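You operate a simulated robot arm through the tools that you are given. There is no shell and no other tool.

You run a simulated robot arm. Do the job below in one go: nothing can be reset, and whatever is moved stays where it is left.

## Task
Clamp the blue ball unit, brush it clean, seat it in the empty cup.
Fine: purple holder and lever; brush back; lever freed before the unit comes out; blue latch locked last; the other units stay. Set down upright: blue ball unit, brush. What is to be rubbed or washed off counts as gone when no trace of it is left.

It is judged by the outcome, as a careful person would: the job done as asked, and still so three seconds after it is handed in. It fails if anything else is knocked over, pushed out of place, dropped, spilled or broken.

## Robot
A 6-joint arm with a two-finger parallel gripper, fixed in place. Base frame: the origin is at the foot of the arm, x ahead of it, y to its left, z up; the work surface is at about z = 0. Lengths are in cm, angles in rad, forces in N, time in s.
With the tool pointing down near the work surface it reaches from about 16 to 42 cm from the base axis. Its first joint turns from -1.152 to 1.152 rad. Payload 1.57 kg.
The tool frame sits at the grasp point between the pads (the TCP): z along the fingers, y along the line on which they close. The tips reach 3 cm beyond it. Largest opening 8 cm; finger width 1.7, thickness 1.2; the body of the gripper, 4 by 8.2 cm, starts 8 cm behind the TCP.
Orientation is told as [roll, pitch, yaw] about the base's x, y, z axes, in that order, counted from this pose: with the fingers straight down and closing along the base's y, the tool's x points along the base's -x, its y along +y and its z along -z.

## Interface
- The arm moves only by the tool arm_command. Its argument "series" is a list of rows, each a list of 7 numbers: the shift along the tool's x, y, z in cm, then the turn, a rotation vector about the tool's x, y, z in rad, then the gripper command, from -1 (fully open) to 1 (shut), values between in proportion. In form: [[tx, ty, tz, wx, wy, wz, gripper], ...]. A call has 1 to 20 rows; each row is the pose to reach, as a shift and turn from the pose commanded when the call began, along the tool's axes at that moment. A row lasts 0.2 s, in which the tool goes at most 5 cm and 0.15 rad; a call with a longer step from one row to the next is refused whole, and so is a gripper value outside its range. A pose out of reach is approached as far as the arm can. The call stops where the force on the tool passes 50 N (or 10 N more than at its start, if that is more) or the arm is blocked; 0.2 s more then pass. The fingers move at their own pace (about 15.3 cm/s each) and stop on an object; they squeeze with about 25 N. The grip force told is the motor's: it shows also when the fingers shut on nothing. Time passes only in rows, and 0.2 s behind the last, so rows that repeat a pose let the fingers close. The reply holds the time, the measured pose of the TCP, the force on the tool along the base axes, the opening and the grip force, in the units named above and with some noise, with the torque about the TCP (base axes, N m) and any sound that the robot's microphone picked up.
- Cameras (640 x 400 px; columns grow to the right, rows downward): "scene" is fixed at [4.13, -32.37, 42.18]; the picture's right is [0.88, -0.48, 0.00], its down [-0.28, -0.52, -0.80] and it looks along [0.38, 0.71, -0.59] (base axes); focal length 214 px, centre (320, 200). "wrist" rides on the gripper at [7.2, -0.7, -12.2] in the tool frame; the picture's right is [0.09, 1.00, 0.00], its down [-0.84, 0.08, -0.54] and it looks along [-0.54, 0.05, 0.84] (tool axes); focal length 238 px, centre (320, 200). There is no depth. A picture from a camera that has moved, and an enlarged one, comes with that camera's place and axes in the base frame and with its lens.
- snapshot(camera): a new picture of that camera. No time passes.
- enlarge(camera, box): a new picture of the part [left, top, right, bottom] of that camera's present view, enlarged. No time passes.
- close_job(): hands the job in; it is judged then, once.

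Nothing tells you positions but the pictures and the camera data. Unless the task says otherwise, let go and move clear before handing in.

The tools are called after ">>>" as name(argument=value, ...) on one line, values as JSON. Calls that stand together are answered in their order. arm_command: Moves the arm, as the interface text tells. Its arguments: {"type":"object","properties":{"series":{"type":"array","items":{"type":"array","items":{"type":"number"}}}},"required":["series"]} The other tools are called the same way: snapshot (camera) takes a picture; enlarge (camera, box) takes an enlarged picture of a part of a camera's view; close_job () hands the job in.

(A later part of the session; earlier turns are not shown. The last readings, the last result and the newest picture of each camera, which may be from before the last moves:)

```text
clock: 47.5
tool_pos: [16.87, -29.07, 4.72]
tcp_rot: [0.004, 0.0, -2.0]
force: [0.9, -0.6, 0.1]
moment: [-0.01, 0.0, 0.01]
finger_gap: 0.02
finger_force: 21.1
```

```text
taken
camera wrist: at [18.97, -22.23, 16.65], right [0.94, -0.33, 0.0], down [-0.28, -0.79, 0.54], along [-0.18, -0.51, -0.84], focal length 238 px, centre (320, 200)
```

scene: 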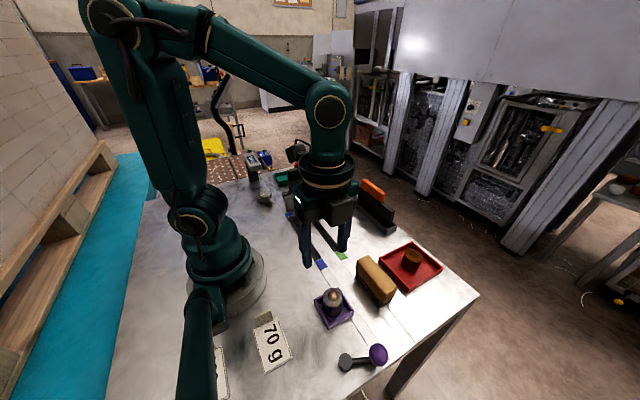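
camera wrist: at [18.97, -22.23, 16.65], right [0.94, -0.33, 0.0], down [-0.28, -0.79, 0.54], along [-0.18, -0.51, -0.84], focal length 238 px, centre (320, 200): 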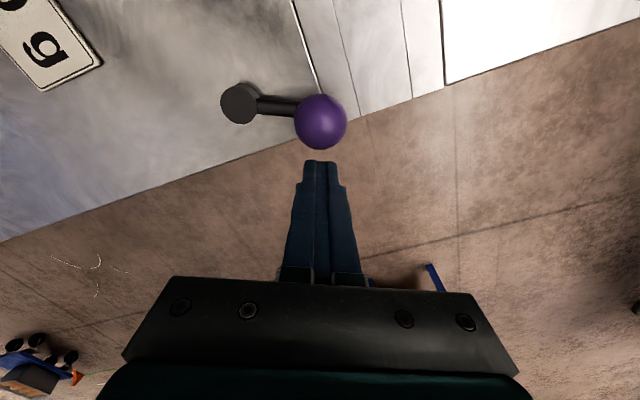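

>>> arm_command(series=[[1.24, 0.09, 0, 0, 0, -0.13, 1], [2.48, 0.175, 0, 0, 0, -0.255, 1], [3.23, 0.21, 0, 0, 0, -0.385, 1], [3.98, 0.245, 0, 0, 0, -0.517, 1], [4.71, 0.1, 0, 0, 0, -0.65, 1], [5.44, -0.08, 0, 0, 0, -0.778, 1], [5.91, -0.27, 0, 0, 0, -0.865, 1], [5.91, -0.27, 0, 0, 0, -0.865, 1]])

>>> enlarge(camera="scene", box=[300, 270, 430, 390])

```text
clock: 49.3
tool_pos: [18.88, -23.6, 4.62]
tcp_rot: [-0.001, -0.003, -1.132]
force: [0.8, -7.2, -2.2]
moment: [-0.09, -0.01, 0.01]
finger_gap: 0.0
finger_force: 21.1
```

```text
3.33 times, centred on (365, 330) of scene
camera zoom: at [4.13, -32.37, 42.18], right [0.88, -0.48, 0.0], down [-0.28, -0.52, -0.8], along [0.38, 0.71, -0.59], focal length 715 px, centre (170, -233)
```

zoom: 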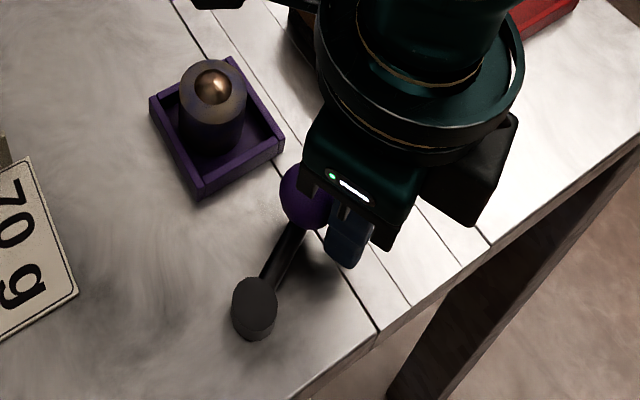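

The lever is just at the +26° contact with 7 N. I'll press on in 0.1 cm steps to see whether it yields or clicks.

>>> arm_command(series=[[0.1, 0, 0, 0, 0, 0, 1], [0.2, 0, 0, 0, 0, 0, 1], [0.2, 0, 0, 0, 0, 0, 1]])

>>> arm_command(series=[[0.1, 0, 0, 0, 0, 0, 1], [0.2, 0, 0, 0, 0, 0, 1], [0.2, 0, 0, 0, 0, 0, 1]])

>>> enlarge(camera="scene", box=[300, 270, 430, 390])

```text
clock: 50.1
tool_pos: [18.84, -23.55, 4.87]
tcp_rot: [0.003, -0.012, -1.133]
force: [0.7, -27.4, -3.5]
moment: [-0.41, -0.06, 0.06]
finger_gap: 0.0
finger_force: 21.5
```

```text
clock: 50.9
tool_pos: [18.86, -23.59, 4.72]
tcp_rot: [0.004, -0.017, -1.131]
force: [3.2, -39.0, -10.6]
moment: [-0.61, -0.09, 0.07]
finger_gap: 0.0
finger_force: 21.0
```

```text
3.33 times, centred on (365, 330) of scene
camera zoom: at [4.13, -32.37, 42.18], right [0.88, -0.48, 0.0], down [-0.28, -0.52, -0.8], along [0.38, 0.71, -0.59], focal length 715 px, centre (170, -233)
```

zoom: 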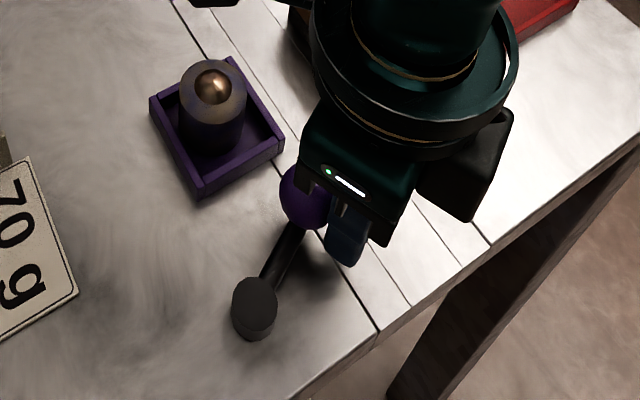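

The lever is rigid at this end (39 N, no click), so it's a true stop. I'll back off and test the unit again by gripping it while aligned to the holder centre; if it's clamped 0.3 cm off centre, I'll see a sideways force.

>>> arm_command(series=[[-0.5, 0, 0, 0, 0, 0, 1], [-1, 0, 0, 0, 0, 0, 1], [-1, 0, -4, 0, 0, 0, 1], [-1, 0, -7.8, 0, 0, 0, 1], [-1, 0, -7.8, 0, 0, 0, 1]])

>>> enlarge(camera="scene", box=[300, 270, 430, 390])

```text
clock: 52.1
tool_pos: [18.87, -23.91, 12.24]
tcp_rot: [0.0, 0.0, -1.134]
force: [-0.1, 1.3, -0.3]
moment: [-0.02, 0.02, 0.0]
finger_gap: 0.02
finger_force: 21.5
```

```text
3.33 times, centred on (365, 330) of scene
camera zoom: at [4.13, -32.37, 42.18], right [0.88, -0.48, 0.0], down [-0.28, -0.52, -0.8], along [0.38, 0.71, -0.59], focal length 715 px, centre (170, -233)
```

zoom: 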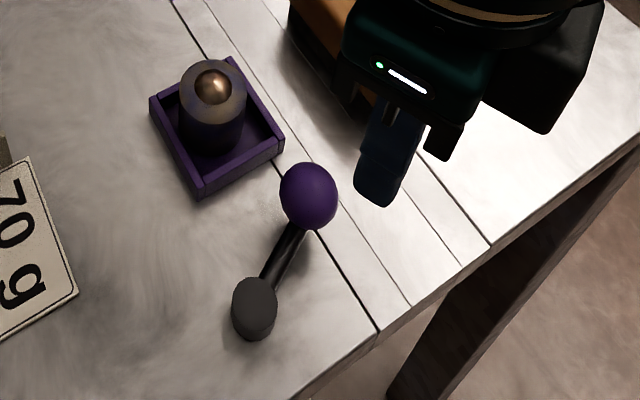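

>>> arm_command(series=[[2.27, 0.38, 0, 0, 0, 0.11, 0], [4.53, 0.76, 0, 0, 0, 0.22, -0.4], [6.8, 1.14, 0, 0, 0, 0.33, -0.4], [9.06, 1.52, 0, 0, 0, 0.437, -0.4], [9.06, 1.52, 0, 0, 0, 0.437, -0.4]])

>>> enlarge(camera="wrist", box=[240, 80, 400, 220])

```text
clock: 53.3
tool_pos: [16.59, -15.23, 12.41]
tcp_rot: [0.002, -0.002, -1.575]
force: [-0.2, 0.2, -1.0]
moment: [0.02, -0.03, -0.02]
finger_gap: 5.59
finger_force: 0.0
```

```text
2.86 times, centred on (320, 150) of wrist
camera zoom: at [15.72, -8.04, 24.51], right [1.0, 0.09, 0.0], down [0.07, -0.84, 0.54], along [0.05, -0.54, -0.84], focal length 681 px, centre (320, 343)
```

zoom: 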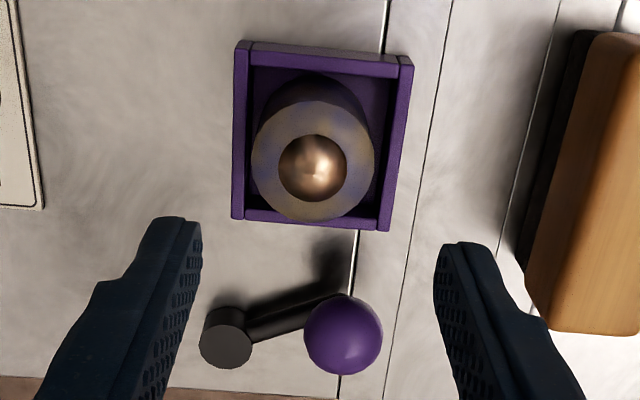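

The unit sits about 0.2 cm to the −x side of the holder centre. I'll align with the holder centre, lower, close and read the force.

>>> arm_command(series=[[0.2, -0.1, 3.6, 0, 0, 0, -0.4], [0.22, -0.1, 7.2, 0, 0, 0, -0.4], [0.22, -0.1, 7.2, 0, 0, 0, 0], [0.22, -0.1, 7.2, 0, 0, 0, 0.4], [0.22, -0.1, 7.2, 0, 0, 0, 0.4]])

>>> enlarge(camera="wrist", box=[240, 110, 400, 260])

```text
clock: 54.5
tool_pos: [16.62, -15.1, 5.29]
tcp_rot: [0.001, -0.003, -1.57]
force: [0.4, 1.3, 1.0]
moment: [-0.01, 0.02, 0.0]
finger_gap: 3.69
finger_force: 25.0
```

```text
2.67 times, centred on (320, 185) of wrist
camera zoom: at [15.82, -7.92, 17.4], right [1.0, 0.09, 0.0], down [0.08, -0.84, 0.54], along [0.05, -0.54, -0.84], focal length 636 px, centre (320, 240)
```

zoom: 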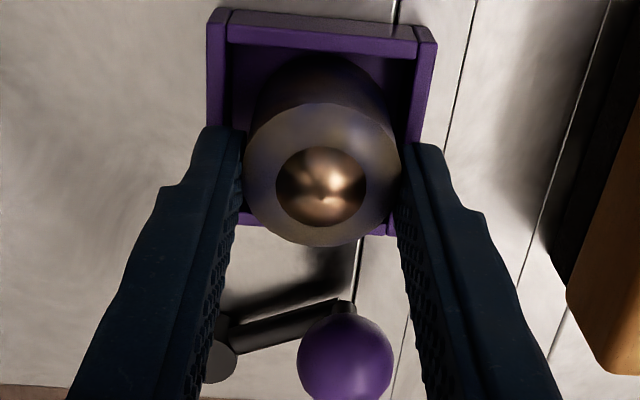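

The unit still moved with the fingers, so it isn't held against a grip. I'll try a cleaner test with the lever closed, pushing the unit from outside with closed fingers instead of gripping it.

>>> arm_command(series=[[-0.1, -0.15, 0, 0, 0, 0, 0.4], [-0.1, -0.15, 0, 0, 0, 0, -0.4], [-0.1, -0.15, 0, 0, 0, 0, -0.4], [-0.1, -0.15, -4, 0, 0, 0, -0.4], [-0.1, -0.15, -7, 0, 0, 0, -0.4], [2, -0.15, -7, 0, 0, 0, 0.5], [3.8, -0.15, -7, 0, 0, 0, 1], [3.8, -0.15, -7, 0, 0, 0, 1]])

>>> arm_command(series=[[0, 0, 3.5, 0, 0, 0, 1], [0, 0, 6.9, 0, 0, 0, 1], [0, 0, 6.9, 0, 0, 0, 1]])

>>> enlarge(camera="wrist", box=[240, 80, 400, 220])

>>> enlarge(camera="scene", box=[300, 265, 370, 335])

```text
clock: 56.3
tool_pos: [16.52, -11.06, 12.1]
tcp_rot: [0.002, -0.002, -1.57]
force: [0.3, 0.8, -0.8]
moment: [0.0, -0.01, 0.01]
finger_gap: 0.0
finger_force: 21.2
```

```text
clock: 57.1
tool_pos: [16.44, -11.18, 5.3]
tcp_rot: [0.004, -0.001, -1.57]
force: [0.3, -0.5, -1.0]
moment: [-0.03, -0.01, -0.02]
finger_gap: 0.0
finger_force: 21.3
```

```text
2.86 times, centred on (320, 150) of wrist
camera zoom: at [15.62, -3.97, 17.31], right [1.0, 0.09, 0.0], down [0.08, -0.84, 0.54], along [0.05, -0.54, -0.84], focal length 681 px, centre (320, 343)
```

zoom: 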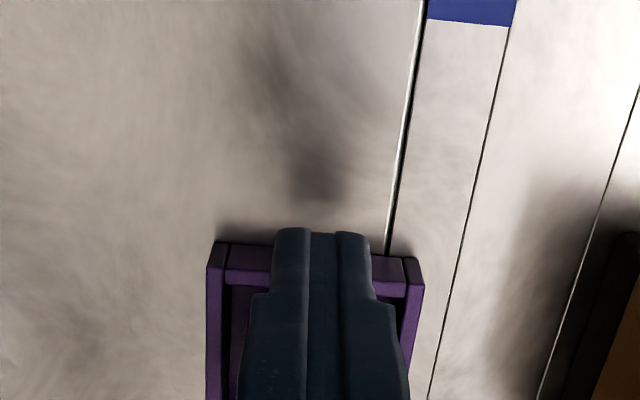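

```text
5.71 times, centred on (335, 300) of scene
camera zoom: at [4.13, -32.37, 42.18], right [0.88, -0.48, 0.0], down [-0.28, -0.52, -0.8], along [0.38, 0.71, -0.59], focal length 1226 px, centre (234, -371)
```

zoom: 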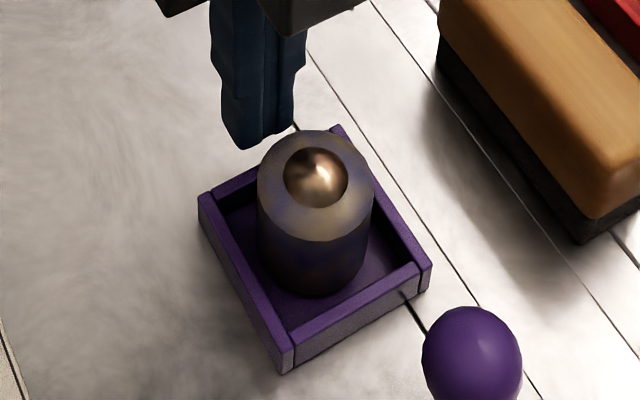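

The unit is well centred and the fingers are clear on its +y side. I'll push gently in −y and read the force.

>>> arm_command(series=[[-0.6, 0, 0, 0, 0, 0, 1], [-1.1, 0, 0, 0, 0, 0, 1], [-1.3, 0, 0, 0, 0, 0, 1], [-1.4, 0, 0, 0, 0, 0, 1]])

>>> enlarge(camera="scene", box=[300, 265, 370, 335])

```text
clock: 58.1
tool_pos: [16.25, -12.59, 5.26]
tcp_rot: [0.003, -0.003, -1.571]
force: [-0.1, 0.5, 0.0]
moment: [-0.02, 0.0, 0.04]
finger_gap: 0.0
finger_force: 21.6
```

```text
5.71 times, centred on (335, 300) of scene
camera zoom: at [4.13, -32.37, 42.18], right [0.88, -0.48, 0.0], down [-0.28, -0.52, -0.8], along [0.38, 0.71, -0.59], focal length 1226 px, centre (234, -371)
```

zoom: 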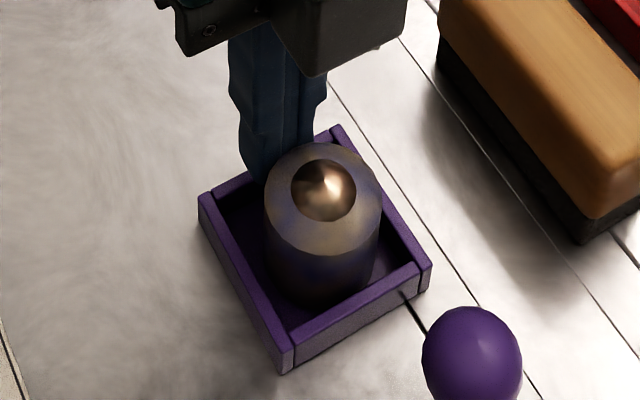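

The unit slid again, so with this lever at either end nothing holds it. I'll check whether swinging the lever changed something elsewhere on the bench compared with the start.

>>> arm_command(series=[[0.5, 0, 0, 0, 0, 0, 1], [1, 0, -4, 0, 0, 0, 1], [1, 0, -8, 0, 0, 0, 1], [1, 0, -12, 0, 0, 0, 1], [1, 0, -15, 0, 0, 0, 1]])

>>> enlarge(camera="scene", box=[230, 140, 350, 215])

>>> snapshot(camera="scene")

>>> enlarge(camera="scene", box=[300, 265, 420, 385])

```text
clock: 59.3
tool_pos: [16.32, -11.67, 20.45]
tcp_rot: [0.001, 0.001, -1.57]
force: [-0.1, 0.1, 0.3]
moment: [0.03, -0.01, 0.03]
finger_gap: 0.0
finger_force: 21.2
```

```text
5.33 times, centred on (290, 178) of scene
camera zoom: at [4.13, -32.37, 42.18], right [0.88, -0.48, 0.0], down [-0.28, -0.52, -0.8], along [0.38, 0.71, -0.59], focal length 1144 px, centre (480, 320)
```

zoom: 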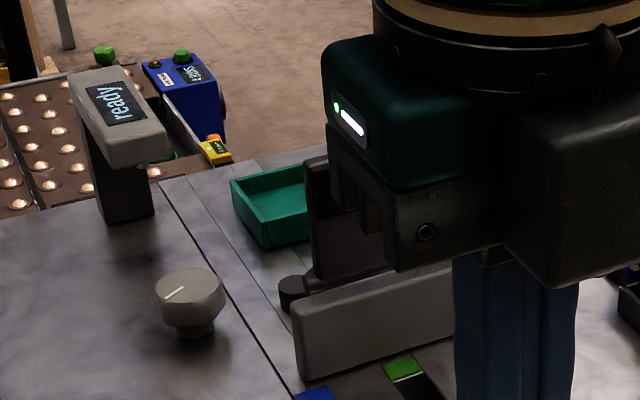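

```text
taken
```

scene: 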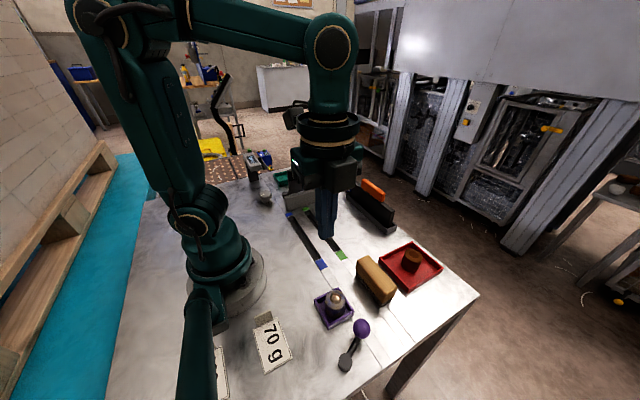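

```text
3.33 times, centred on (360, 325) of scene
camera zoom: at [4.13, -32.37, 42.18], right [0.88, -0.48, 0.0], down [-0.28, -0.52, -0.8], along [0.38, 0.71, -0.59], focal length 715 px, centre (187, -217)
```

zoom: 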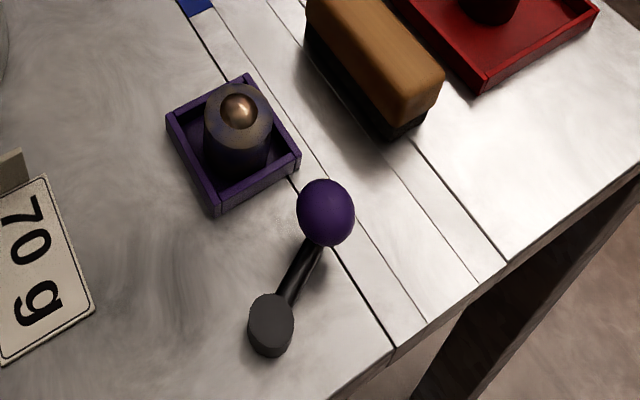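

Nothing else appears to have changed. I'll bring the wrist camera lower over the lever and holder to look for details I may have missed.

>>> arm_command(series=[[-3, 0, 1, 0, 0, 0, 1], [-6, 0, 2, 0, 0, 0, 1], [-8, 0, 3, 0, 0, 0, 1]])

>>> enlarge(camera="wrist", box=[250, 80, 390, 180])

>>> enlarge(camera="wrist", box=[260, 40, 370, 130])

```text
clock: 60.1
tool_pos: [16.32, -19.61, 17.07]
tcp_rot: [0.003, -0.002, -1.572]
force: [-0.9, 0.0, -0.1]
moment: [0.01, -0.01, 0.01]
finger_gap: 0.01
finger_force: 21.2
```

```text
4.00 times, centred on (320, 130) of wrist
camera zoom: at [15.49, -12.44, 29.21], right [1.0, 0.09, 0.0], down [0.08, -0.84, 0.54], along [0.05, -0.54, -0.84], focal length 953 px, centre (320, 480)
```

zoom: 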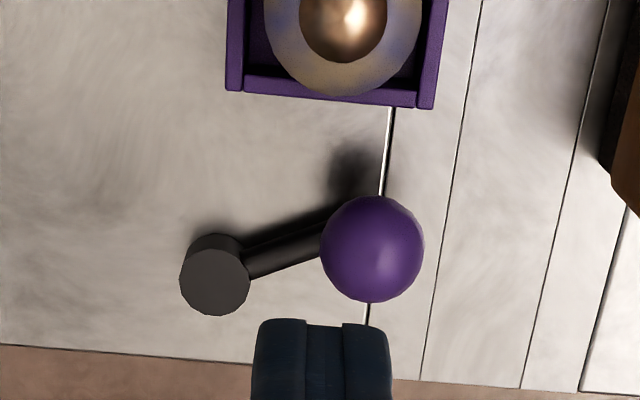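

```text
4.44 times, centred on (315, 85) of wrist
camera zoom: at [15.49, -12.44, 29.21], right [1.0, 0.09, 0.0], down [0.08, -0.84, 0.54], along [0.05, -0.54, -0.84], focal length 1059 px, centre (342, 711)
```

zoom: 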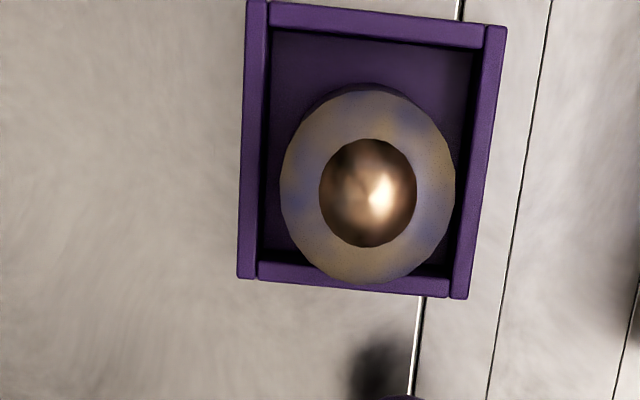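

>>> enlarge(camera="scene", box=[325, 315, 395, 380])

>>> snapshot(camera="wrist")

```text
6.15 times, centred on (360, 348) of scene
camera zoom: at [4.13, -32.37, 42.18], right [0.88, -0.48, 0.0], down [-0.28, -0.52, -0.8], along [0.38, 0.71, -0.59], focal length 1320 px, centre (74, -708)
```

zoom: 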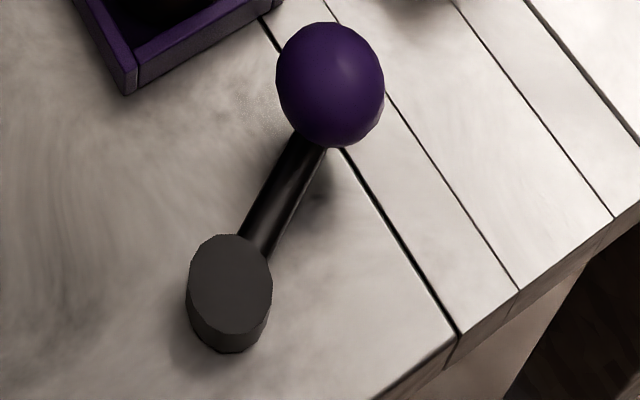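

```text
taken
camera wrist: at [15.49, -12.44, 29.21], right [1.0, 0.09, 0.0], down [0.08, -0.84, 0.54], along [0.05, -0.54, -0.84], focal length 238 px, centre (320, 200)
```

wrist: 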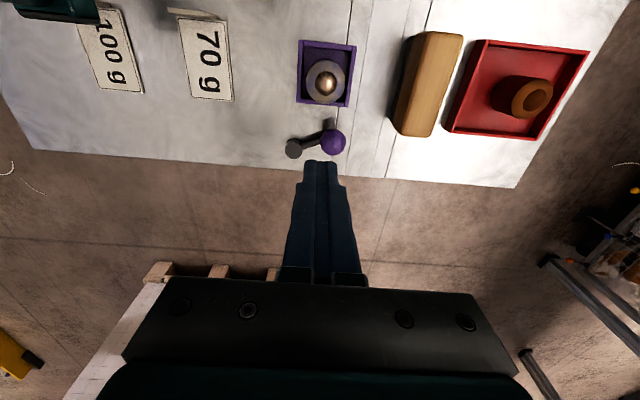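

By my measurement the unit wasn't well centred in some of those tests, so a tolerance may have spoiled them. I'll re-centre it properly (it is now about 0.27 cm low in y) and then repeat each lever end with a gentle push test.

>>> arm_command(series=[[2.1, 0.05, 0, 0, 0, 0, 0], [4.3, 0.05, 3.5, 0, 0, 0, -0.4], [4.3, 0.05, 7.7, 0, 0, 0, -0.4], [4.3, 0.05, 11.9, 0, 0, 0, -0.4], [4.3, 0.05, 11.9, 0, 0, 0, 0], [4.3, 0.05, 11.9, 0, 0, 0, 0.4], [4.3, 0.05, 11.9, 0, 0, 0, 0.4], [4.45, 0.05, 11.9, 0, 0, 0, 0.4], [4.57, 0.05, 11.9, 0, 0, 0, 0.4], [4.57, 0.05, 11.9, 0, 0, 0, 0], [4.57, 0.05, 11.9, 0, 0, 0, -0.4], [4.57, 0.05, 11.9, 0, 0, 0, -0.4], [4.57, 0.05, 8, 0, 0, 0, -0.4], [4.57, 0.05, 4, 0, 0, 0, -0.4], [2.3, 0.05, 1, 0, 0, 0, -0.4], [0, 0.05, 0, 0, 0, 0, -0.4], [0, 0.05, 0, 0, 0, 0, -0.4]])

>>> enlarge(camera="wrist", box=[260, 40, 370, 130])

```text
clock: 63.7
tool_pos: [16.4, -19.56, 17.42]
tcp_rot: [0.003, -0.001, -1.571]
force: [0.2, 0.5, 0.3]
moment: [0.01, -0.04, 0.01]
finger_gap: 5.61
finger_force: 0.1
```

```text
4.44 times, centred on (315, 85) of wrist
camera zoom: at [15.58, -12.38, 29.4], right [1.0, 0.09, 0.0], down [0.08, -0.84, 0.54], along [0.05, -0.54, -0.84], focal length 1059 px, centre (342, 711)
```

zoom: 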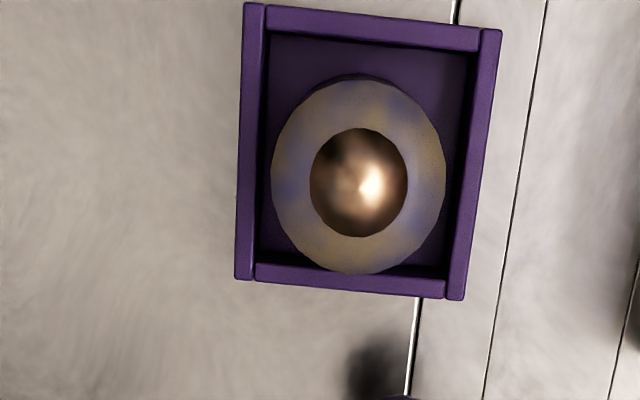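

The unit is now centred to within 0.1 cm. I'll swing the lever back to the −25° end and test there.

>>> arm_command(series=[[0.5, 0.75, 3, 0, 0, 0, 1], [1.05, 1.5, 6, 0, 0, 0, 1], [1.05, 1.5, 9.5, 0, 0, 0, 1], [1.05, 1.5, 12.7, 0, 0, 0, 1], [1.05, 1.5, 12.7, 0, 0, 0, 1]])

>>> enlarge(camera="scene", box=[300, 265, 420, 385])

```text
clock: 64.9
tool_pos: [17.89, -18.62, 4.7]
tcp_rot: [0.003, 0.0, -1.571]
force: [-0.2, 0.7, 0.0]
moment: [-0.01, -0.02, -0.01]
finger_gap: 0.01
finger_force: 21.7
```

```text
3.33 times, centred on (360, 325) of scene
camera zoom: at [4.13, -32.37, 42.18], right [0.88, -0.48, 0.0], down [-0.28, -0.52, -0.8], along [0.38, 0.71, -0.59], focal length 715 px, centre (187, -217)
```

zoom: 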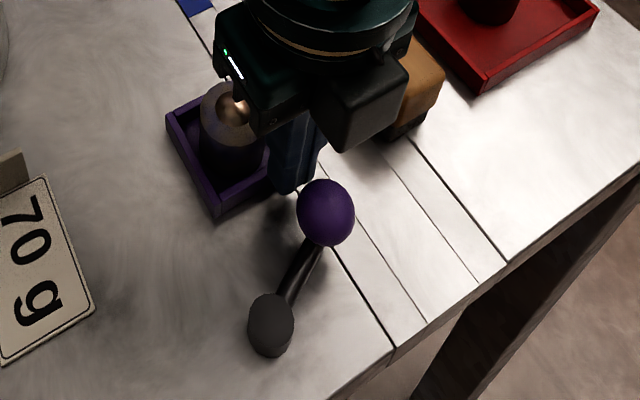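

>>> arm_command(series=[[-0.9, 0.2, 0, 0, 0, 0, 1], [-1.8, 0.4, 0, 0, 0, 0, 1], [-2.7, 0.55, 0, 0, 0, 0, 1], [-3.5, 0.7, 0, 0, 0, 0.14, 1], [-4.2, 0.9, 0, 0, 0, 0.28, 1], [-4.7, 1.0, 0, 0, 0, 0.42, 1], [-4.95, 1.05, 0, 0, 0, 0.43, 1], [-5.05, 1.05, 0, 0, 0, 0.43, 1], [-5.05, 1.05, 0, 0, 0, 0.43, 1]])

>>> enlarge(camera="scene", box=[300, 265, 420, 385])

```text
clock: 66.9
tool_pos: [19.16, -23.5, 4.78]
tcp_rot: [0.002, 0.002, -2.002]
force: [7.7, 11.6, 1.2]
moment: [0.22, 0.0, -0.01]
finger_gap: 0.02
finger_force: 21.2
```

```text
3.33 times, centred on (360, 325) of scene
camera zoom: at [4.13, -32.37, 42.18], right [0.88, -0.48, 0.0], down [-0.28, -0.52, -0.8], along [0.38, 0.71, -0.59], focal length 715 px, centre (187, -217)
```

zoom: 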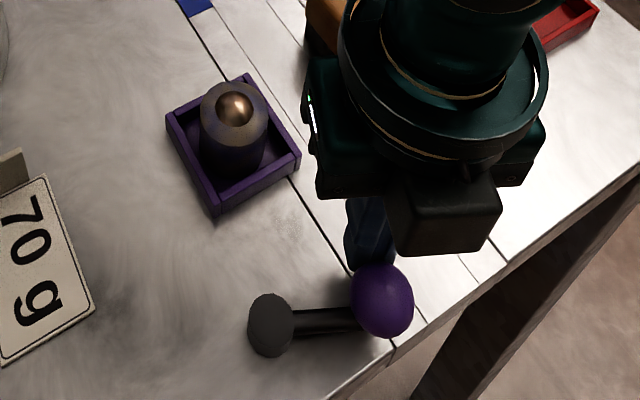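

>>> arm_command(series=[[0.5, 0, 0, 0, 0, 0, 1], [0.5, 0, -3.8, 0, 0, 0, 1], [0.5, 0, -7.5, 0, 0, 0, 1], [2.9, -1.9, -7.5, 0, 0, -0.11, 1], [5.3, -3.8, -7.5, 0, 0, -0.22, 1], [7.7, -5.7, -7.5, 0, 0, -0.33, 1], [10.15, -7.62, -7.5, 0, 0, -0.431, 1], [10.15, -7.62, -3.5, 0, 0, -0.431, 1], [10.15, -7.62, -0.4, 0, 0, -0.431, 1], [10.15, -7.62, -0.4, 0, 0, -0.431, 1]])

>>> enlarge(camera="scene", box=[300, 265, 370, 335])

```text
clock: 69.1
tool_pos: [16.42, -11.13, 4.92]
tcp_rot: [0.003, 0.0, -1.57]
force: [-0.1, 0.2, 0.1]
moment: [0.04, -0.02, 0.03]
finger_gap: 0.02
finger_force: 20.9
```

```text
5.71 times, centred on (335, 300) of scene
camera zoom: at [4.13, -32.37, 42.18], right [0.88, -0.48, 0.0], down [-0.28, -0.52, -0.8], along [0.38, 0.71, -0.59], focal length 1226 px, centre (234, -371)
```

zoom: 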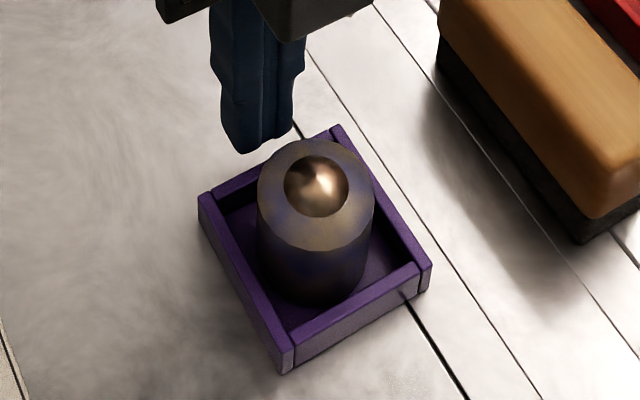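

>>> arm_command(series=[[-0.7, 0, 0, 0, 0, 0, 1], [-1.2, 0, 0, 0, 0, 0, 1], [-1.4, 0, 0, 0, 0, 0, 1], [-1.55, 0, 0, 0, 0, 0, 1]])

>>> enlarge(camera="scene", box=[300, 265, 370, 335])

```text
clock: 70.1
tool_pos: [16.3, -12.86, 5.05]
tcp_rot: [0.001, -0.002, -1.571]
force: [-0.5, 0.6, 0.0]
moment: [0.02, 0.03, 0.0]
finger_gap: 0.0
finger_force: 21.7
```

```text
5.71 times, centred on (335, 300) of scene
camera zoom: at [4.13, -32.37, 42.18], right [0.88, -0.48, 0.0], down [-0.28, -0.52, -0.8], along [0.38, 0.71, -0.59], focal length 1226 px, centre (234, -371)
```

zoom: 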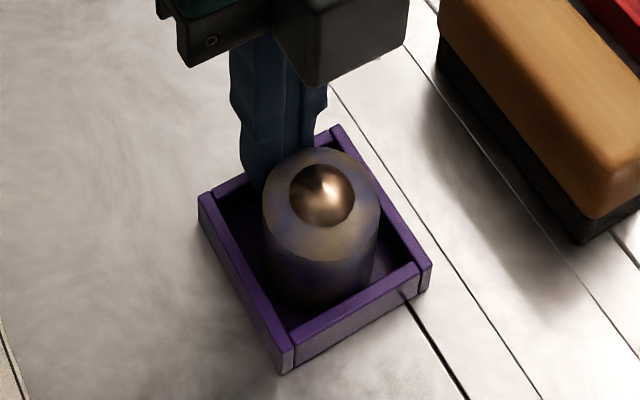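

The unit is free at both ends even when centred. One thing I may have got wrong: I let go of the lever abruptly after hard presses, so it may have rebounded just short of closed. I'll re-centre the unit, then close the lever gently and back off slowly, comparing pressed and rest angles.

>>> arm_command(series=[[0.6, 0, 0, 0, 0, 0, 1], [0.6, 0, -4, 0, 0, 0, 1], [0.6, 0, -7, 0, 0, 0, 1], [-1.2, 0.1, -7, 0, 0, 0, -0.4], [-2.6, 0.1, -7, 0, 0, 0, -0.4], [-2.6, 0.1, -3.5, 0, 0, 0, -0.4], [-2.6, 0.1, 0, 0, 0, 0, -0.4], [-2.6, 0.1, 0, 0, 0, 0, -0.4], [-2.6, 0.1, 0, 0, 0, 0, 0], [-2.6, 0.1, 0, 0, 0, 0, 0.4], [-2.6, 0.1, 0, 0, 0, 0, 0.4], [-2.4, 0.1, 0, 0, 0, 0, 0.4], [-2.2, 0.1, 0, 0, 0, 0, 0.4], [-2.2, 0.1, 0, 0, 0, 0, 0.4], [-2.2, 0.1, 0, 0, 0, 0, 0.4], [-2.2, 0.1, 0, 0, 0, 0, 0], [-2.2, 0.1, 0, 0, 0, 0, -0.4], [-2.2, 0.1, 0, 0, 0, 0, -0.4], [-2.2, 0.1, -4, 0, 0, 0, -0.4], [-2.2, 0.1, -8, 0, 0, 0, -0.4]])

>>> enlarge(camera="wrist", box=[240, 80, 400, 220])

>>> enlarge(camera="scene", box=[300, 265, 370, 335])

```text
clock: 74.3
tool_pos: [16.3, -14.86, 12.96]
tcp_rot: [0.002, 0.0, -1.57]
force: [-0.2, -0.2, -0.8]
moment: [0.02, 0.04, 0.0]
finger_gap: 5.58
finger_force: 0.1
```

```text
2.86 times, centred on (320, 150) of wrist
camera zoom: at [15.46, -7.74, 25.01], right [1.0, 0.09, 0.0], down [0.08, -0.84, 0.54], along [0.05, -0.54, -0.84], focal length 681 px, centre (320, 343)
```

zoom: 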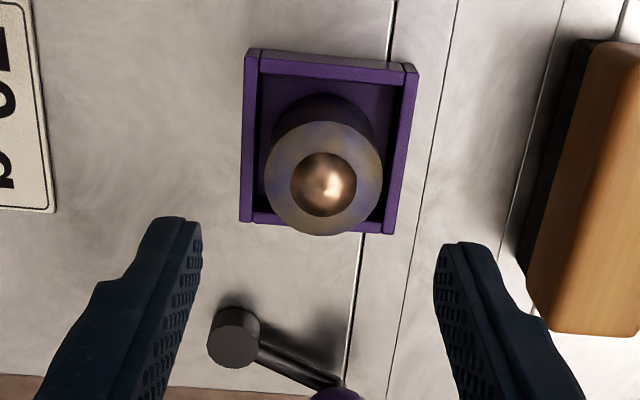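

```text
5.71 times, centred on (335, 300) of scene
camera zoom: at [4.13, -32.37, 42.18], right [0.88, -0.48, 0.0], down [-0.28, -0.52, -0.8], along [0.38, 0.71, -0.59], focal length 1226 px, centre (234, -371)
```

zoom: 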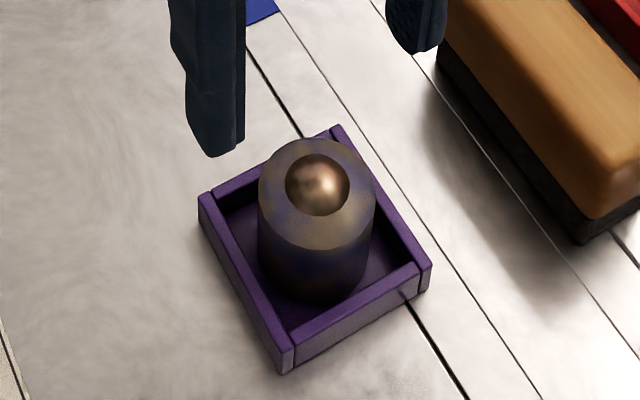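

The unit is centred again. Now I'll go behind the lever ball for a gentle close.

>>> arm_command(series=[[-3.5, 0.1, 0.5, 0, 0, 0.11, 0.5], [-7, 0.2, 0.5, 0, 0, 0.22, 1], [-10.6, 0.3, 0.5, 0, 0, 0.33, 1], [-14.15, 0.3, 0.5, 0, 0, 0.43, 1], [-14.15, 0.3, 4.3, 0, 0, 0.43, 1], [-14.15, 0.3, 8.2, 0, 0, 0.43, 1], [-14.15, 0.3, 8.2, 0, 0, 0.43, 1]])

>>> arm_command(series=[[1.24, 0.09, 0, 0, 0, -0.13, 1], [2.48, 0.175, 0, 0, 0, -0.255, 1], [3.23, 0.21, 0, 0, 0, -0.385, 1], [3.98, 0.245, 0, 0, 0, -0.517, 1], [4.71, 0.1, 0, 0, 0, -0.65, 1], [5.1, 0.0, 0, 0, 0, -0.76, 1], [5.44, -0.08, 0, 0, 0, -0.778, 1], [5.44, -0.08, 0, 0, 0, -0.778, 1]])

>>> enlarge(camera="scene", box=[300, 270, 430, 390])

```text
clock: 75.9
tool_pos: [16.56, -29.18, 4.79]
tcp_rot: [0.003, 0.001, -2.0]
force: [-0.2, -0.5, -0.2]
moment: [-0.02, -0.01, 0.03]
finger_gap: 0.0
finger_force: 21.1
```

```text
clock: 77.7
tool_pos: [19.01, -24.11, 4.85]
tcp_rot: [0.001, -0.003, -1.222]
force: [2.0, -1.3, 0.4]
moment: [-0.02, -0.03, -0.03]
finger_gap: 0.02
finger_force: 21.6
```

```text
3.33 times, centred on (365, 330) of scene
camera zoom: at [4.13, -32.37, 42.18], right [0.88, -0.48, 0.0], down [-0.28, -0.52, -0.8], along [0.38, 0.71, -0.59], focal length 715 px, centre (170, -233)
```

zoom: 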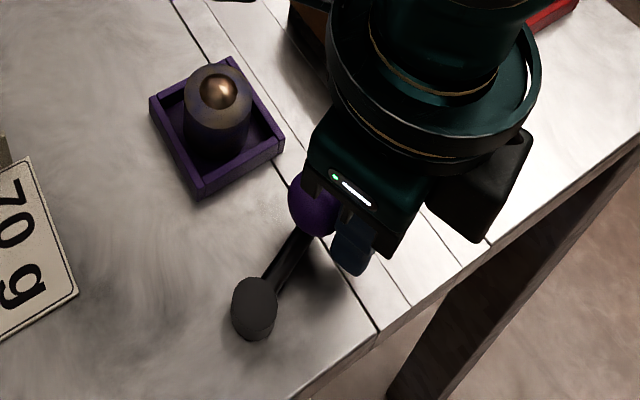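

The lever is at about 20°. I'll creep it closed and stop at light contact.

>>> arm_command(series=[[0.1, -0.02, 0, 0, 0, -0.02, 1], [0.2, -0.05, 0, 0, 0, -0.04, 1], [0.3, -0.08, 0, 0, 0, -0.06, 1], [0.3, -0.08, 0, 0, 0, -0.06, 1]])

>>> arm_command(series=[[0.05, -0.01, 0, 0, 0, -0.01, 1], [0.1, -0.03, 0, 0, 0, -0.02, 1], [0.1, -0.03, 0, 0, 0, -0.02, 1]])

>>> enlarge(camera="scene", box=[325, 315, 395, 380])

```text
clock: 78.7
tool_pos: [18.64, -23.81, 4.68]
tcp_rot: [0.003, 0.0, -1.162]
force: [0.9, -1.6, 0.6]
moment: [-0.06, 0.01, -0.01]
finger_gap: 0.0
finger_force: 21.2
```

```text
clock: 79.5
tool_pos: [18.61, -23.74, 4.99]
tcp_rot: [0.001, -0.002, -1.142]
force: [0.8, -0.5, 0.5]
moment: [-0.01, -0.01, 0.02]
finger_gap: 0.0
finger_force: 21.5
```

```text
6.15 times, centred on (360, 348) of scene
camera zoom: at [4.13, -32.37, 42.18], right [0.88, -0.48, 0.0], down [-0.28, -0.52, -0.8], along [0.38, 0.71, -0.59], focal length 1320 px, centre (74, -708)
```

zoom: 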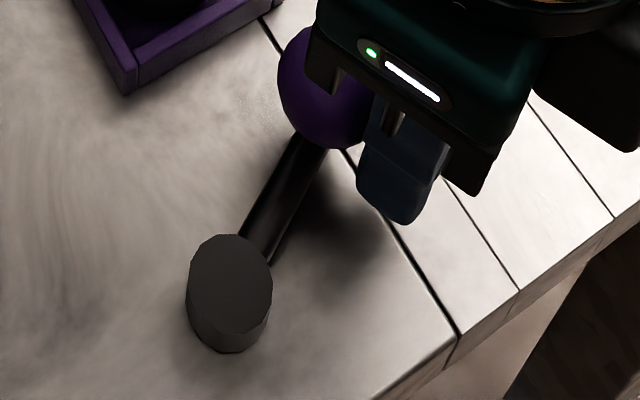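

>>> arm_command(series=[[0.05, -0.01, 0, 0, 0, -0.01, 1], [0.1, -0.03, 0, 0, 0, -0.02, 1], [0.1, -0.03, 0, 0, 0, -0.02, 1]])

>>> arm_command(series=[[0.05, -0.01, 0, 0, 0, 0, 1], [0.05, -0.01, 0, 0, 0, 0, 1]])

>>> enlarge(camera="scene", box=[325, 315, 395, 380])

```text
clock: 80.3
tool_pos: [18.66, -23.73, 4.98]
tcp_rot: [0.001, -0.003, -1.122]
force: [1.8, -3.4, 0.7]
moment: [-0.04, -0.02, -0.01]
finger_gap: 0.01
finger_force: 21.1
```

```text
clock: 80.9
tool_pos: [18.6, -23.65, 4.91]
tcp_rot: [0.003, -0.006, -1.122]
force: [2.7, -10.4, -2.5]
moment: [-0.18, -0.06, 0.01]
finger_gap: 0.0
finger_force: 21.1
```

```text
6.15 times, centred on (360, 348) of scene
camera zoom: at [4.13, -32.37, 42.18], right [0.88, -0.48, 0.0], down [-0.28, -0.52, -0.8], along [0.38, 0.71, -0.59], focal length 1320 px, centre (74, -708)
```

zoom: 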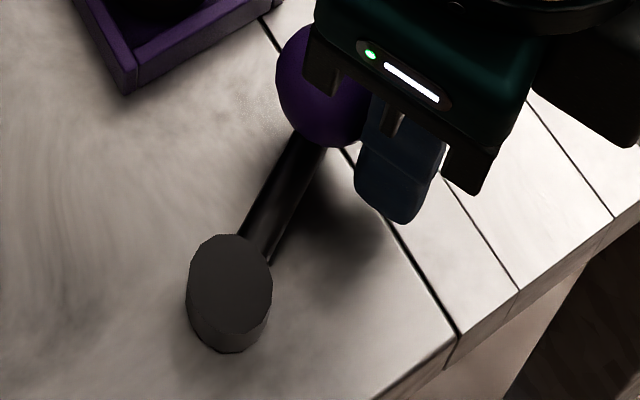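

At light contact the lever sits exactly where it rested before, so there was no rebound and this is its closed end. I'll leave it closed with the unit centred and view the brush from above; the brushing itself will show whether the unit is held.

>>> arm_command(series=[[-0.1, 0, 0, 0, 0, 0, 1], [-0.5, 0, 0, 0, 0, 0, 1], [-1, 0, -2, 0, 0, 0, 1], [-1, 0, -6, 0, 0, 0, 1], [-1, 0, -10.2, 0, 0, 0, 1], [0.4, 2.6, -11, 0, 0, 0.11, 0], [1.8, 5.2, -11, 0, 0, 0.22, -0.5], [3.2, 7.8, -11, 0, 0, 0.33, -0.5], [4.58, 10.42, -11, 0, 0, 0.449, -0.5], [4.58, 10.42, -11, 0, 0, 0.449, -0.5]])

>>> snapshot(camera="wrist")

>>> enlarge(camera="scene", box=[345, 240, 405, 315])

>>> enlarge(camera="scene", box=[300, 265, 370, 335])

```text
clock: 83.1
tool_pos: [26.04, -14.79, 15.99]
tcp_rot: [0.001, 0.0, -1.57]
force: [0.6, -0.2, 0.4]
moment: [-0.02, 0.02, -0.03]
finger_gap: 6.01
finger_force: 0.0
```

```text
taken
camera wrist: at [25.1, -7.6, 28.03], right [1.0, 0.09, 0.0], down [0.07, -0.84, 0.54], along [0.05, -0.54, -0.84], focal length 238 px, centre (320, 200)
```

wrist: 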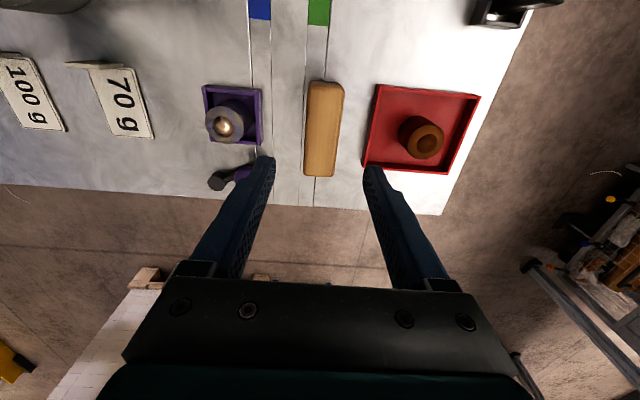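

```text
5.33 times, centred on (375, 278) of scene
camera zoom: at [4.13, -32.37, 42.18], right [0.88, -0.48, 0.0], down [-0.28, -0.52, -0.8], along [0.38, 0.71, -0.59], focal length 1144 px, centre (27, -213)
```

zoom: 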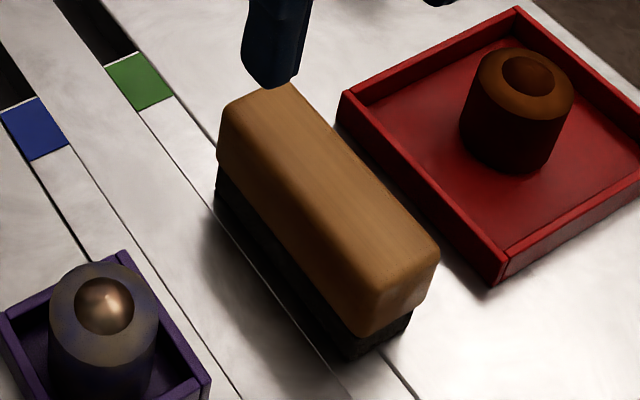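

```text
5.71 times, centred on (335, 300) of scene
camera zoom: at [4.13, -32.37, 42.18], right [0.88, -0.48, 0.0], down [-0.28, -0.52, -0.8], along [0.38, 0.71, -0.59], focal length 1226 px, centre (234, -371)
```

zoom: 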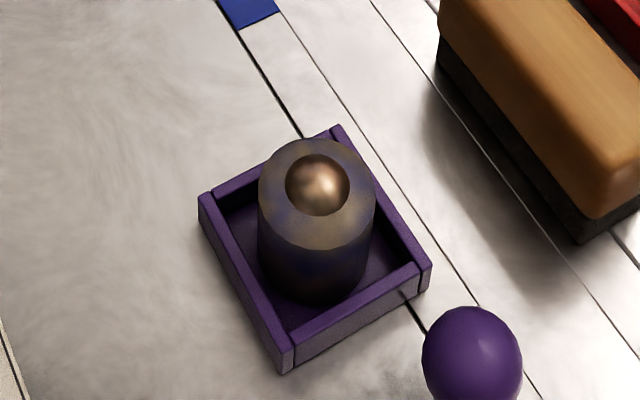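

>>> enlarge(camera="wrist", box=[240, 60, 400, 200])

```text
2.86 times, centred on (320, 130) of wrist
camera zoom: at [25.1, -7.6, 28.03], right [1.0, 0.09, 0.0], down [0.07, -0.84, 0.54], along [0.05, -0.54, -0.84], focal length 681 px, centre (320, 400)
```

zoom: 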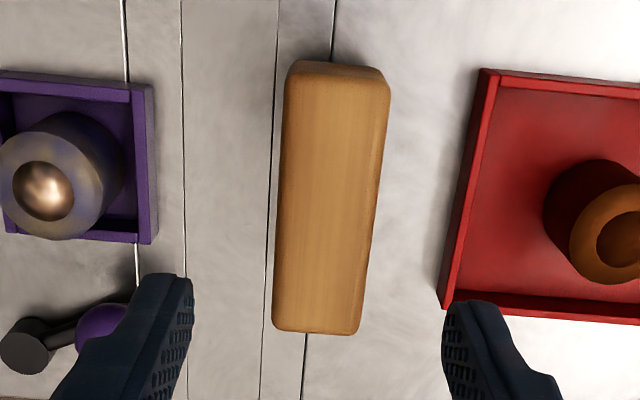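

The brush spans x 24.4–27.5 and y −19.4 to −10.65, and is 5.1 cm tall with about 2 cm of bristles under a wooden back. I'll lower onto the wood, with tips about 2.2 cm above the table, and grip across its width.

>>> arm_command(series=[[-0.23, 0.15, 4, 0, 0, 0, -0.5], [-0.23, 0.15, 8, 0, 0, 0, -0.5], [-0.23, 0.15, 10.7, 0, 0, 0, -0.5], [-0.23, 0.15, 10.7, 0, 0, 0, -0.5], [-0.23, 0.15, 10.7, 0, 0, 0, 0], [-0.23, 0.15, 10.7, 0, 0, 0, 0.5], [-0.23, 0.15, 10.7, 0, 0, 0, 1], [-0.23, 0.15, 10.7, 0, 0, 0, 1]])

>>> enlarge(camera="scene", box=[335, 230, 415, 320])

>>> snapshot(camera="wrist")

```text
clock: 84.9
tool_pos: [26.15, -15.13, 5.2]
tcp_rot: [0.002, -0.001, -1.571]
force: [0.1, 0.6, 1.0]
moment: [0.03, 0.0, 0.02]
finger_gap: 3.33
finger_force: 25.1
```

```text
4.44 times, centred on (375, 275) of scene
camera zoom: at [4.13, -32.37, 42.18], right [0.88, -0.48, 0.0], down [-0.28, -0.52, -0.8], along [0.38, 0.71, -0.59], focal length 953 px, centre (76, -133)
```

zoom: 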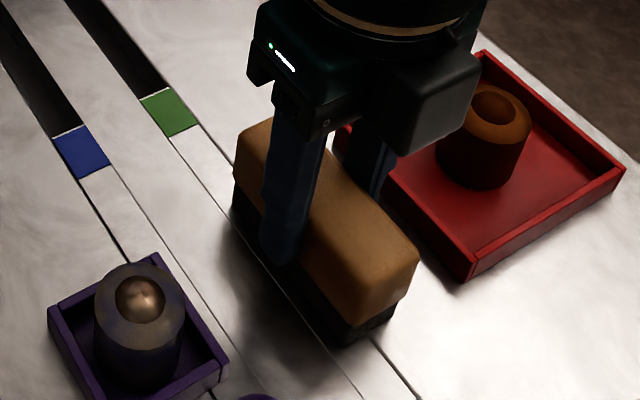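

```text
taken
camera wrist: at [25.29, -7.88, 17.28], right [1.0, 0.09, 0.0], down [0.08, -0.84, 0.54], along [0.05, -0.54, -0.84], focal length 238 px, centre (320, 200)
```

wrist: 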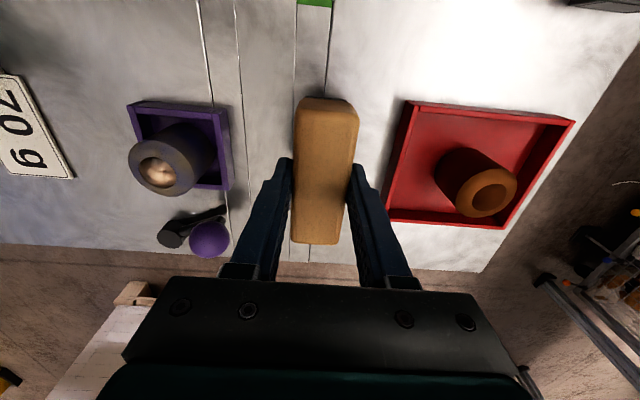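

The brush is held (gap 3.33 cm). I'll lift it 6.5 cm and carry it over the unit, bristles down.

>>> arm_command(series=[[0, 0, -3.3, 0, 0, 0, 1], [0, 0, -6.5, 0, 0, 0, 1], [0, -3.3, -6.5, 0, 0, 0, 1], [0, -6.6, -6.5, 0, 0, 0, 1], [0, -9.75, -6.5, 0, 0, 0, 1], [0, -9.75, -6.5, 0, 0, 0, 1]])

>>> enlarge(camera="scene", box=[295, 220, 405, 340])

>>> snapshot(camera="wrist")

```text
clock: 86.3
tool_pos: [16.31, -15.14, 11.63]
tcp_rot: [0.002, -0.002, -1.572]
force: [-0.7, 1.0, -0.7]
moment: [-0.02, 0.0, 0.0]
finger_gap: 3.34
finger_force: 24.3
```

```text
3.33 times, centred on (350, 280) of scene
camera zoom: at [4.13, -32.37, 42.18], right [0.88, -0.48, 0.0], down [-0.28, -0.52, -0.8], along [0.38, 0.71, -0.59], focal length 715 px, centre (220, -67)
```

zoom: 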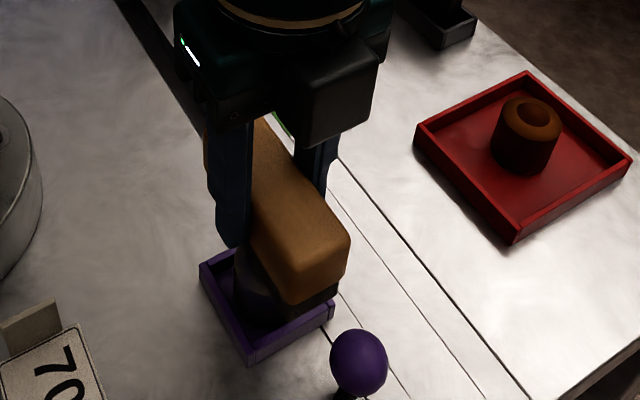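

```text
taken
camera wrist: at [15.49, -7.97, 23.79], right [1.0, 0.09, 0.0], down [0.08, -0.84, 0.54], along [0.05, -0.54, -0.84], focal length 238 px, centre (320, 200)
```

wrist: 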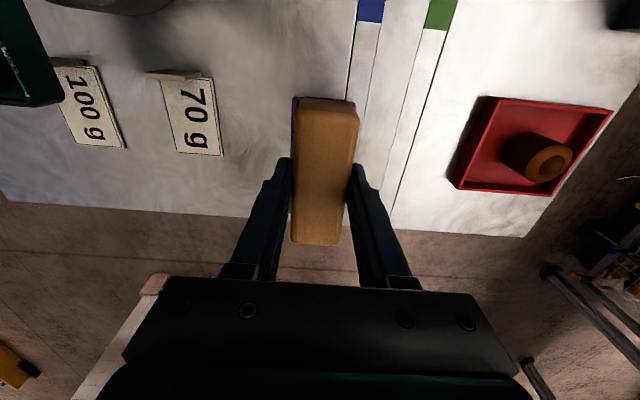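

The brush is above the unit with its bristles about 2 cm over the ball. I'll lower carefully until light contact.

>>> arm_command(series=[[0, 0, 1.0, 0, 0, 0, 1], [0, 0, 1.6, 0, 0, 0, 1], [0, 0, 1.6, 0, 0, 0, 1]])

>>> arm_command(series=[[0, 0, 0.2, 0, 0, 0, 1], [0, 0, 0.2, 0, 0, 0, 1]])

>>> arm_command(series=[[0, 0, 0.2, 0, 0, 0, 1], [0, 0, 0.2, 0, 0, 0, 1]])

>>> enlarge(camera="scene", box=[300, 255, 370, 335])

```text
clock: 87.3
tool_pos: [16.33, -15.38, 10.14]
tcp_rot: [0.005, -0.005, -1.571]
force: [-2.4, 3.5, 15.1]
moment: [0.23, 0.18, -0.01]
finger_gap: 3.36
finger_force: 24.8
stopped in row 3: the force on the tool passed its limit at 51 N (the readings are from after the stop); the commanded pose is now the measured one
```

```text
clock: 87.7
tool_pos: [16.37, -15.42, 10.21]
tcp_rot: [0.007, -0.004, -1.569]
force: [-2.3, 5.4, 16.0]
moment: [0.29, 0.18, -0.03]
finger_gap: 3.34
finger_force: 24.6
stopped in row 2: the force on the tool passed its limit at 59 N (the readings are from after the stop); the commanded pose is now the measured one
```

```text
clock: 88.1
tool_pos: [16.42, -15.4, 10.17]
tcp_rot: [0.007, -0.007, -1.569]
force: [-2.2, 4.7, 16.2]
moment: [0.27, 0.16, 0.0]
finger_gap: 3.33
finger_force: 25.2
stopped in row 1: the force on the tool passed its limit at 59 N (the readings are from after the stop); the commanded pose is now the measured one
```

```text
5.00 times, centred on (335, 295) of scene
camera zoom: at [4.13, -32.37, 42.18], right [0.88, -0.48, 0.0], down [-0.28, -0.52, -0.8], along [0.38, 0.71, -0.59], focal length 1072 px, centre (245, -275)
```

zoom: 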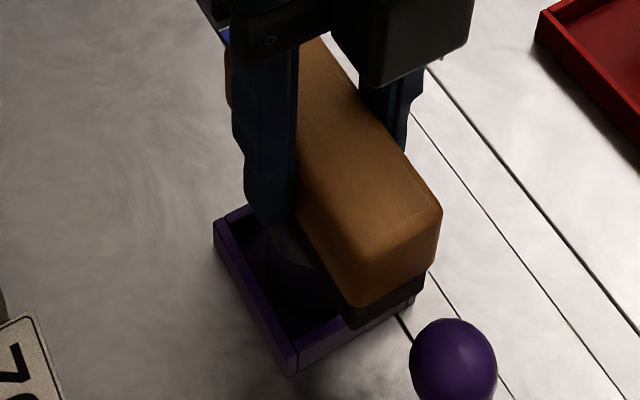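

I queued those steps together and pressed harder than intended; contact is at TCP z≈10.15 with 16 N. I'll ease up to a light pressure before stroking, one call at a time.

>>> arm_command(series=[[0, 0, -0.1, 0, 0, 0, 1], [0, 0, -0.1, 0, 0, 0, 1]])

>>> enlarge(camera="wrist", box=[240, 80, 400, 260])

```text
clock: 88.7
tool_pos: [16.38, -15.41, 10.38]
tcp_rot: [0.008, -0.007, -1.57]
force: [0.2, -0.3, -1.3]
moment: [0.02, -0.03, 0.03]
finger_gap: 3.35
finger_force: 25.0
```

```text
2.22 times, centred on (320, 170) of wrist
camera zoom: at [15.55, -8.08, 22.29], right [1.0, 0.09, 0.01], down [0.07, -0.83, 0.55], along [0.06, -0.55, -0.84], focal length 530 px, centre (320, 267)
```

zoom: 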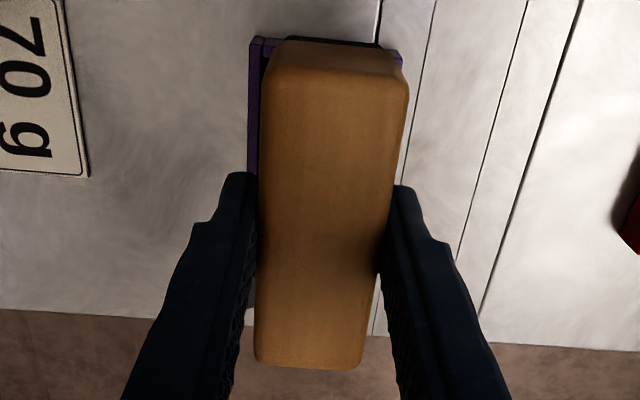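

Light contact lies about 0.1 cm lower. I'll lower slightly and make one gentle set of strokes along x, then look at the result.

>>> arm_command(series=[[0, 0, 0.08, 0, 0, 0, 1], [0, 0.7, 0.08, 0, 0, 0, 1], [0, 1.4, 0.08, 0, 0, 0, 1], [0, 0.7, 0.08, 0, 0, 0, 1], [0, 0, 0.08, 0, 0, 0, 1], [0, -0.7, 0.08, 0, 0, 0, 1], [0, -1.4, 0.08, 0, 0, 0, 1], [0, -0.7, 0.08, 0, 0, 0, 1], [0, 0, 0.08, 0, 0, 0, 1]])

>>> enlarge(camera="scene", box=[300, 255, 370, 335])

```text
clock: 90.7
tool_pos: [16.45, -15.38, 10.27]
tcp_rot: [0.007, -0.009, -1.569]
force: [-1.7, -1.0, 4.1]
moment: [-0.05, 0.07, -0.04]
finger_gap: 3.34
finger_force: 25.0
```

```text
5.00 times, centred on (335, 295) of scene
camera zoom: at [4.13, -32.37, 42.18], right [0.88, -0.48, 0.0], down [-0.28, -0.52, -0.8], along [0.38, 0.71, -0.59], focal length 1072 px, centre (245, -275)
```

zoom: 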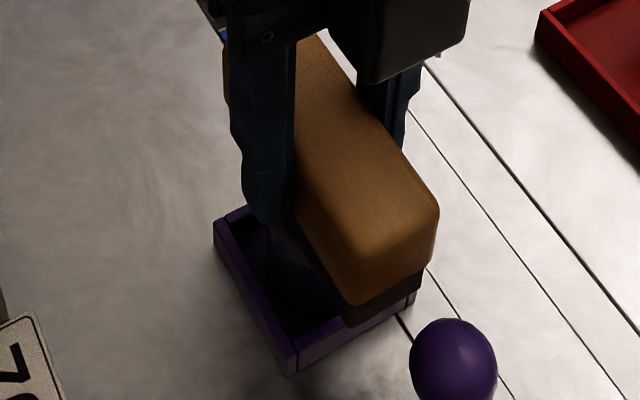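

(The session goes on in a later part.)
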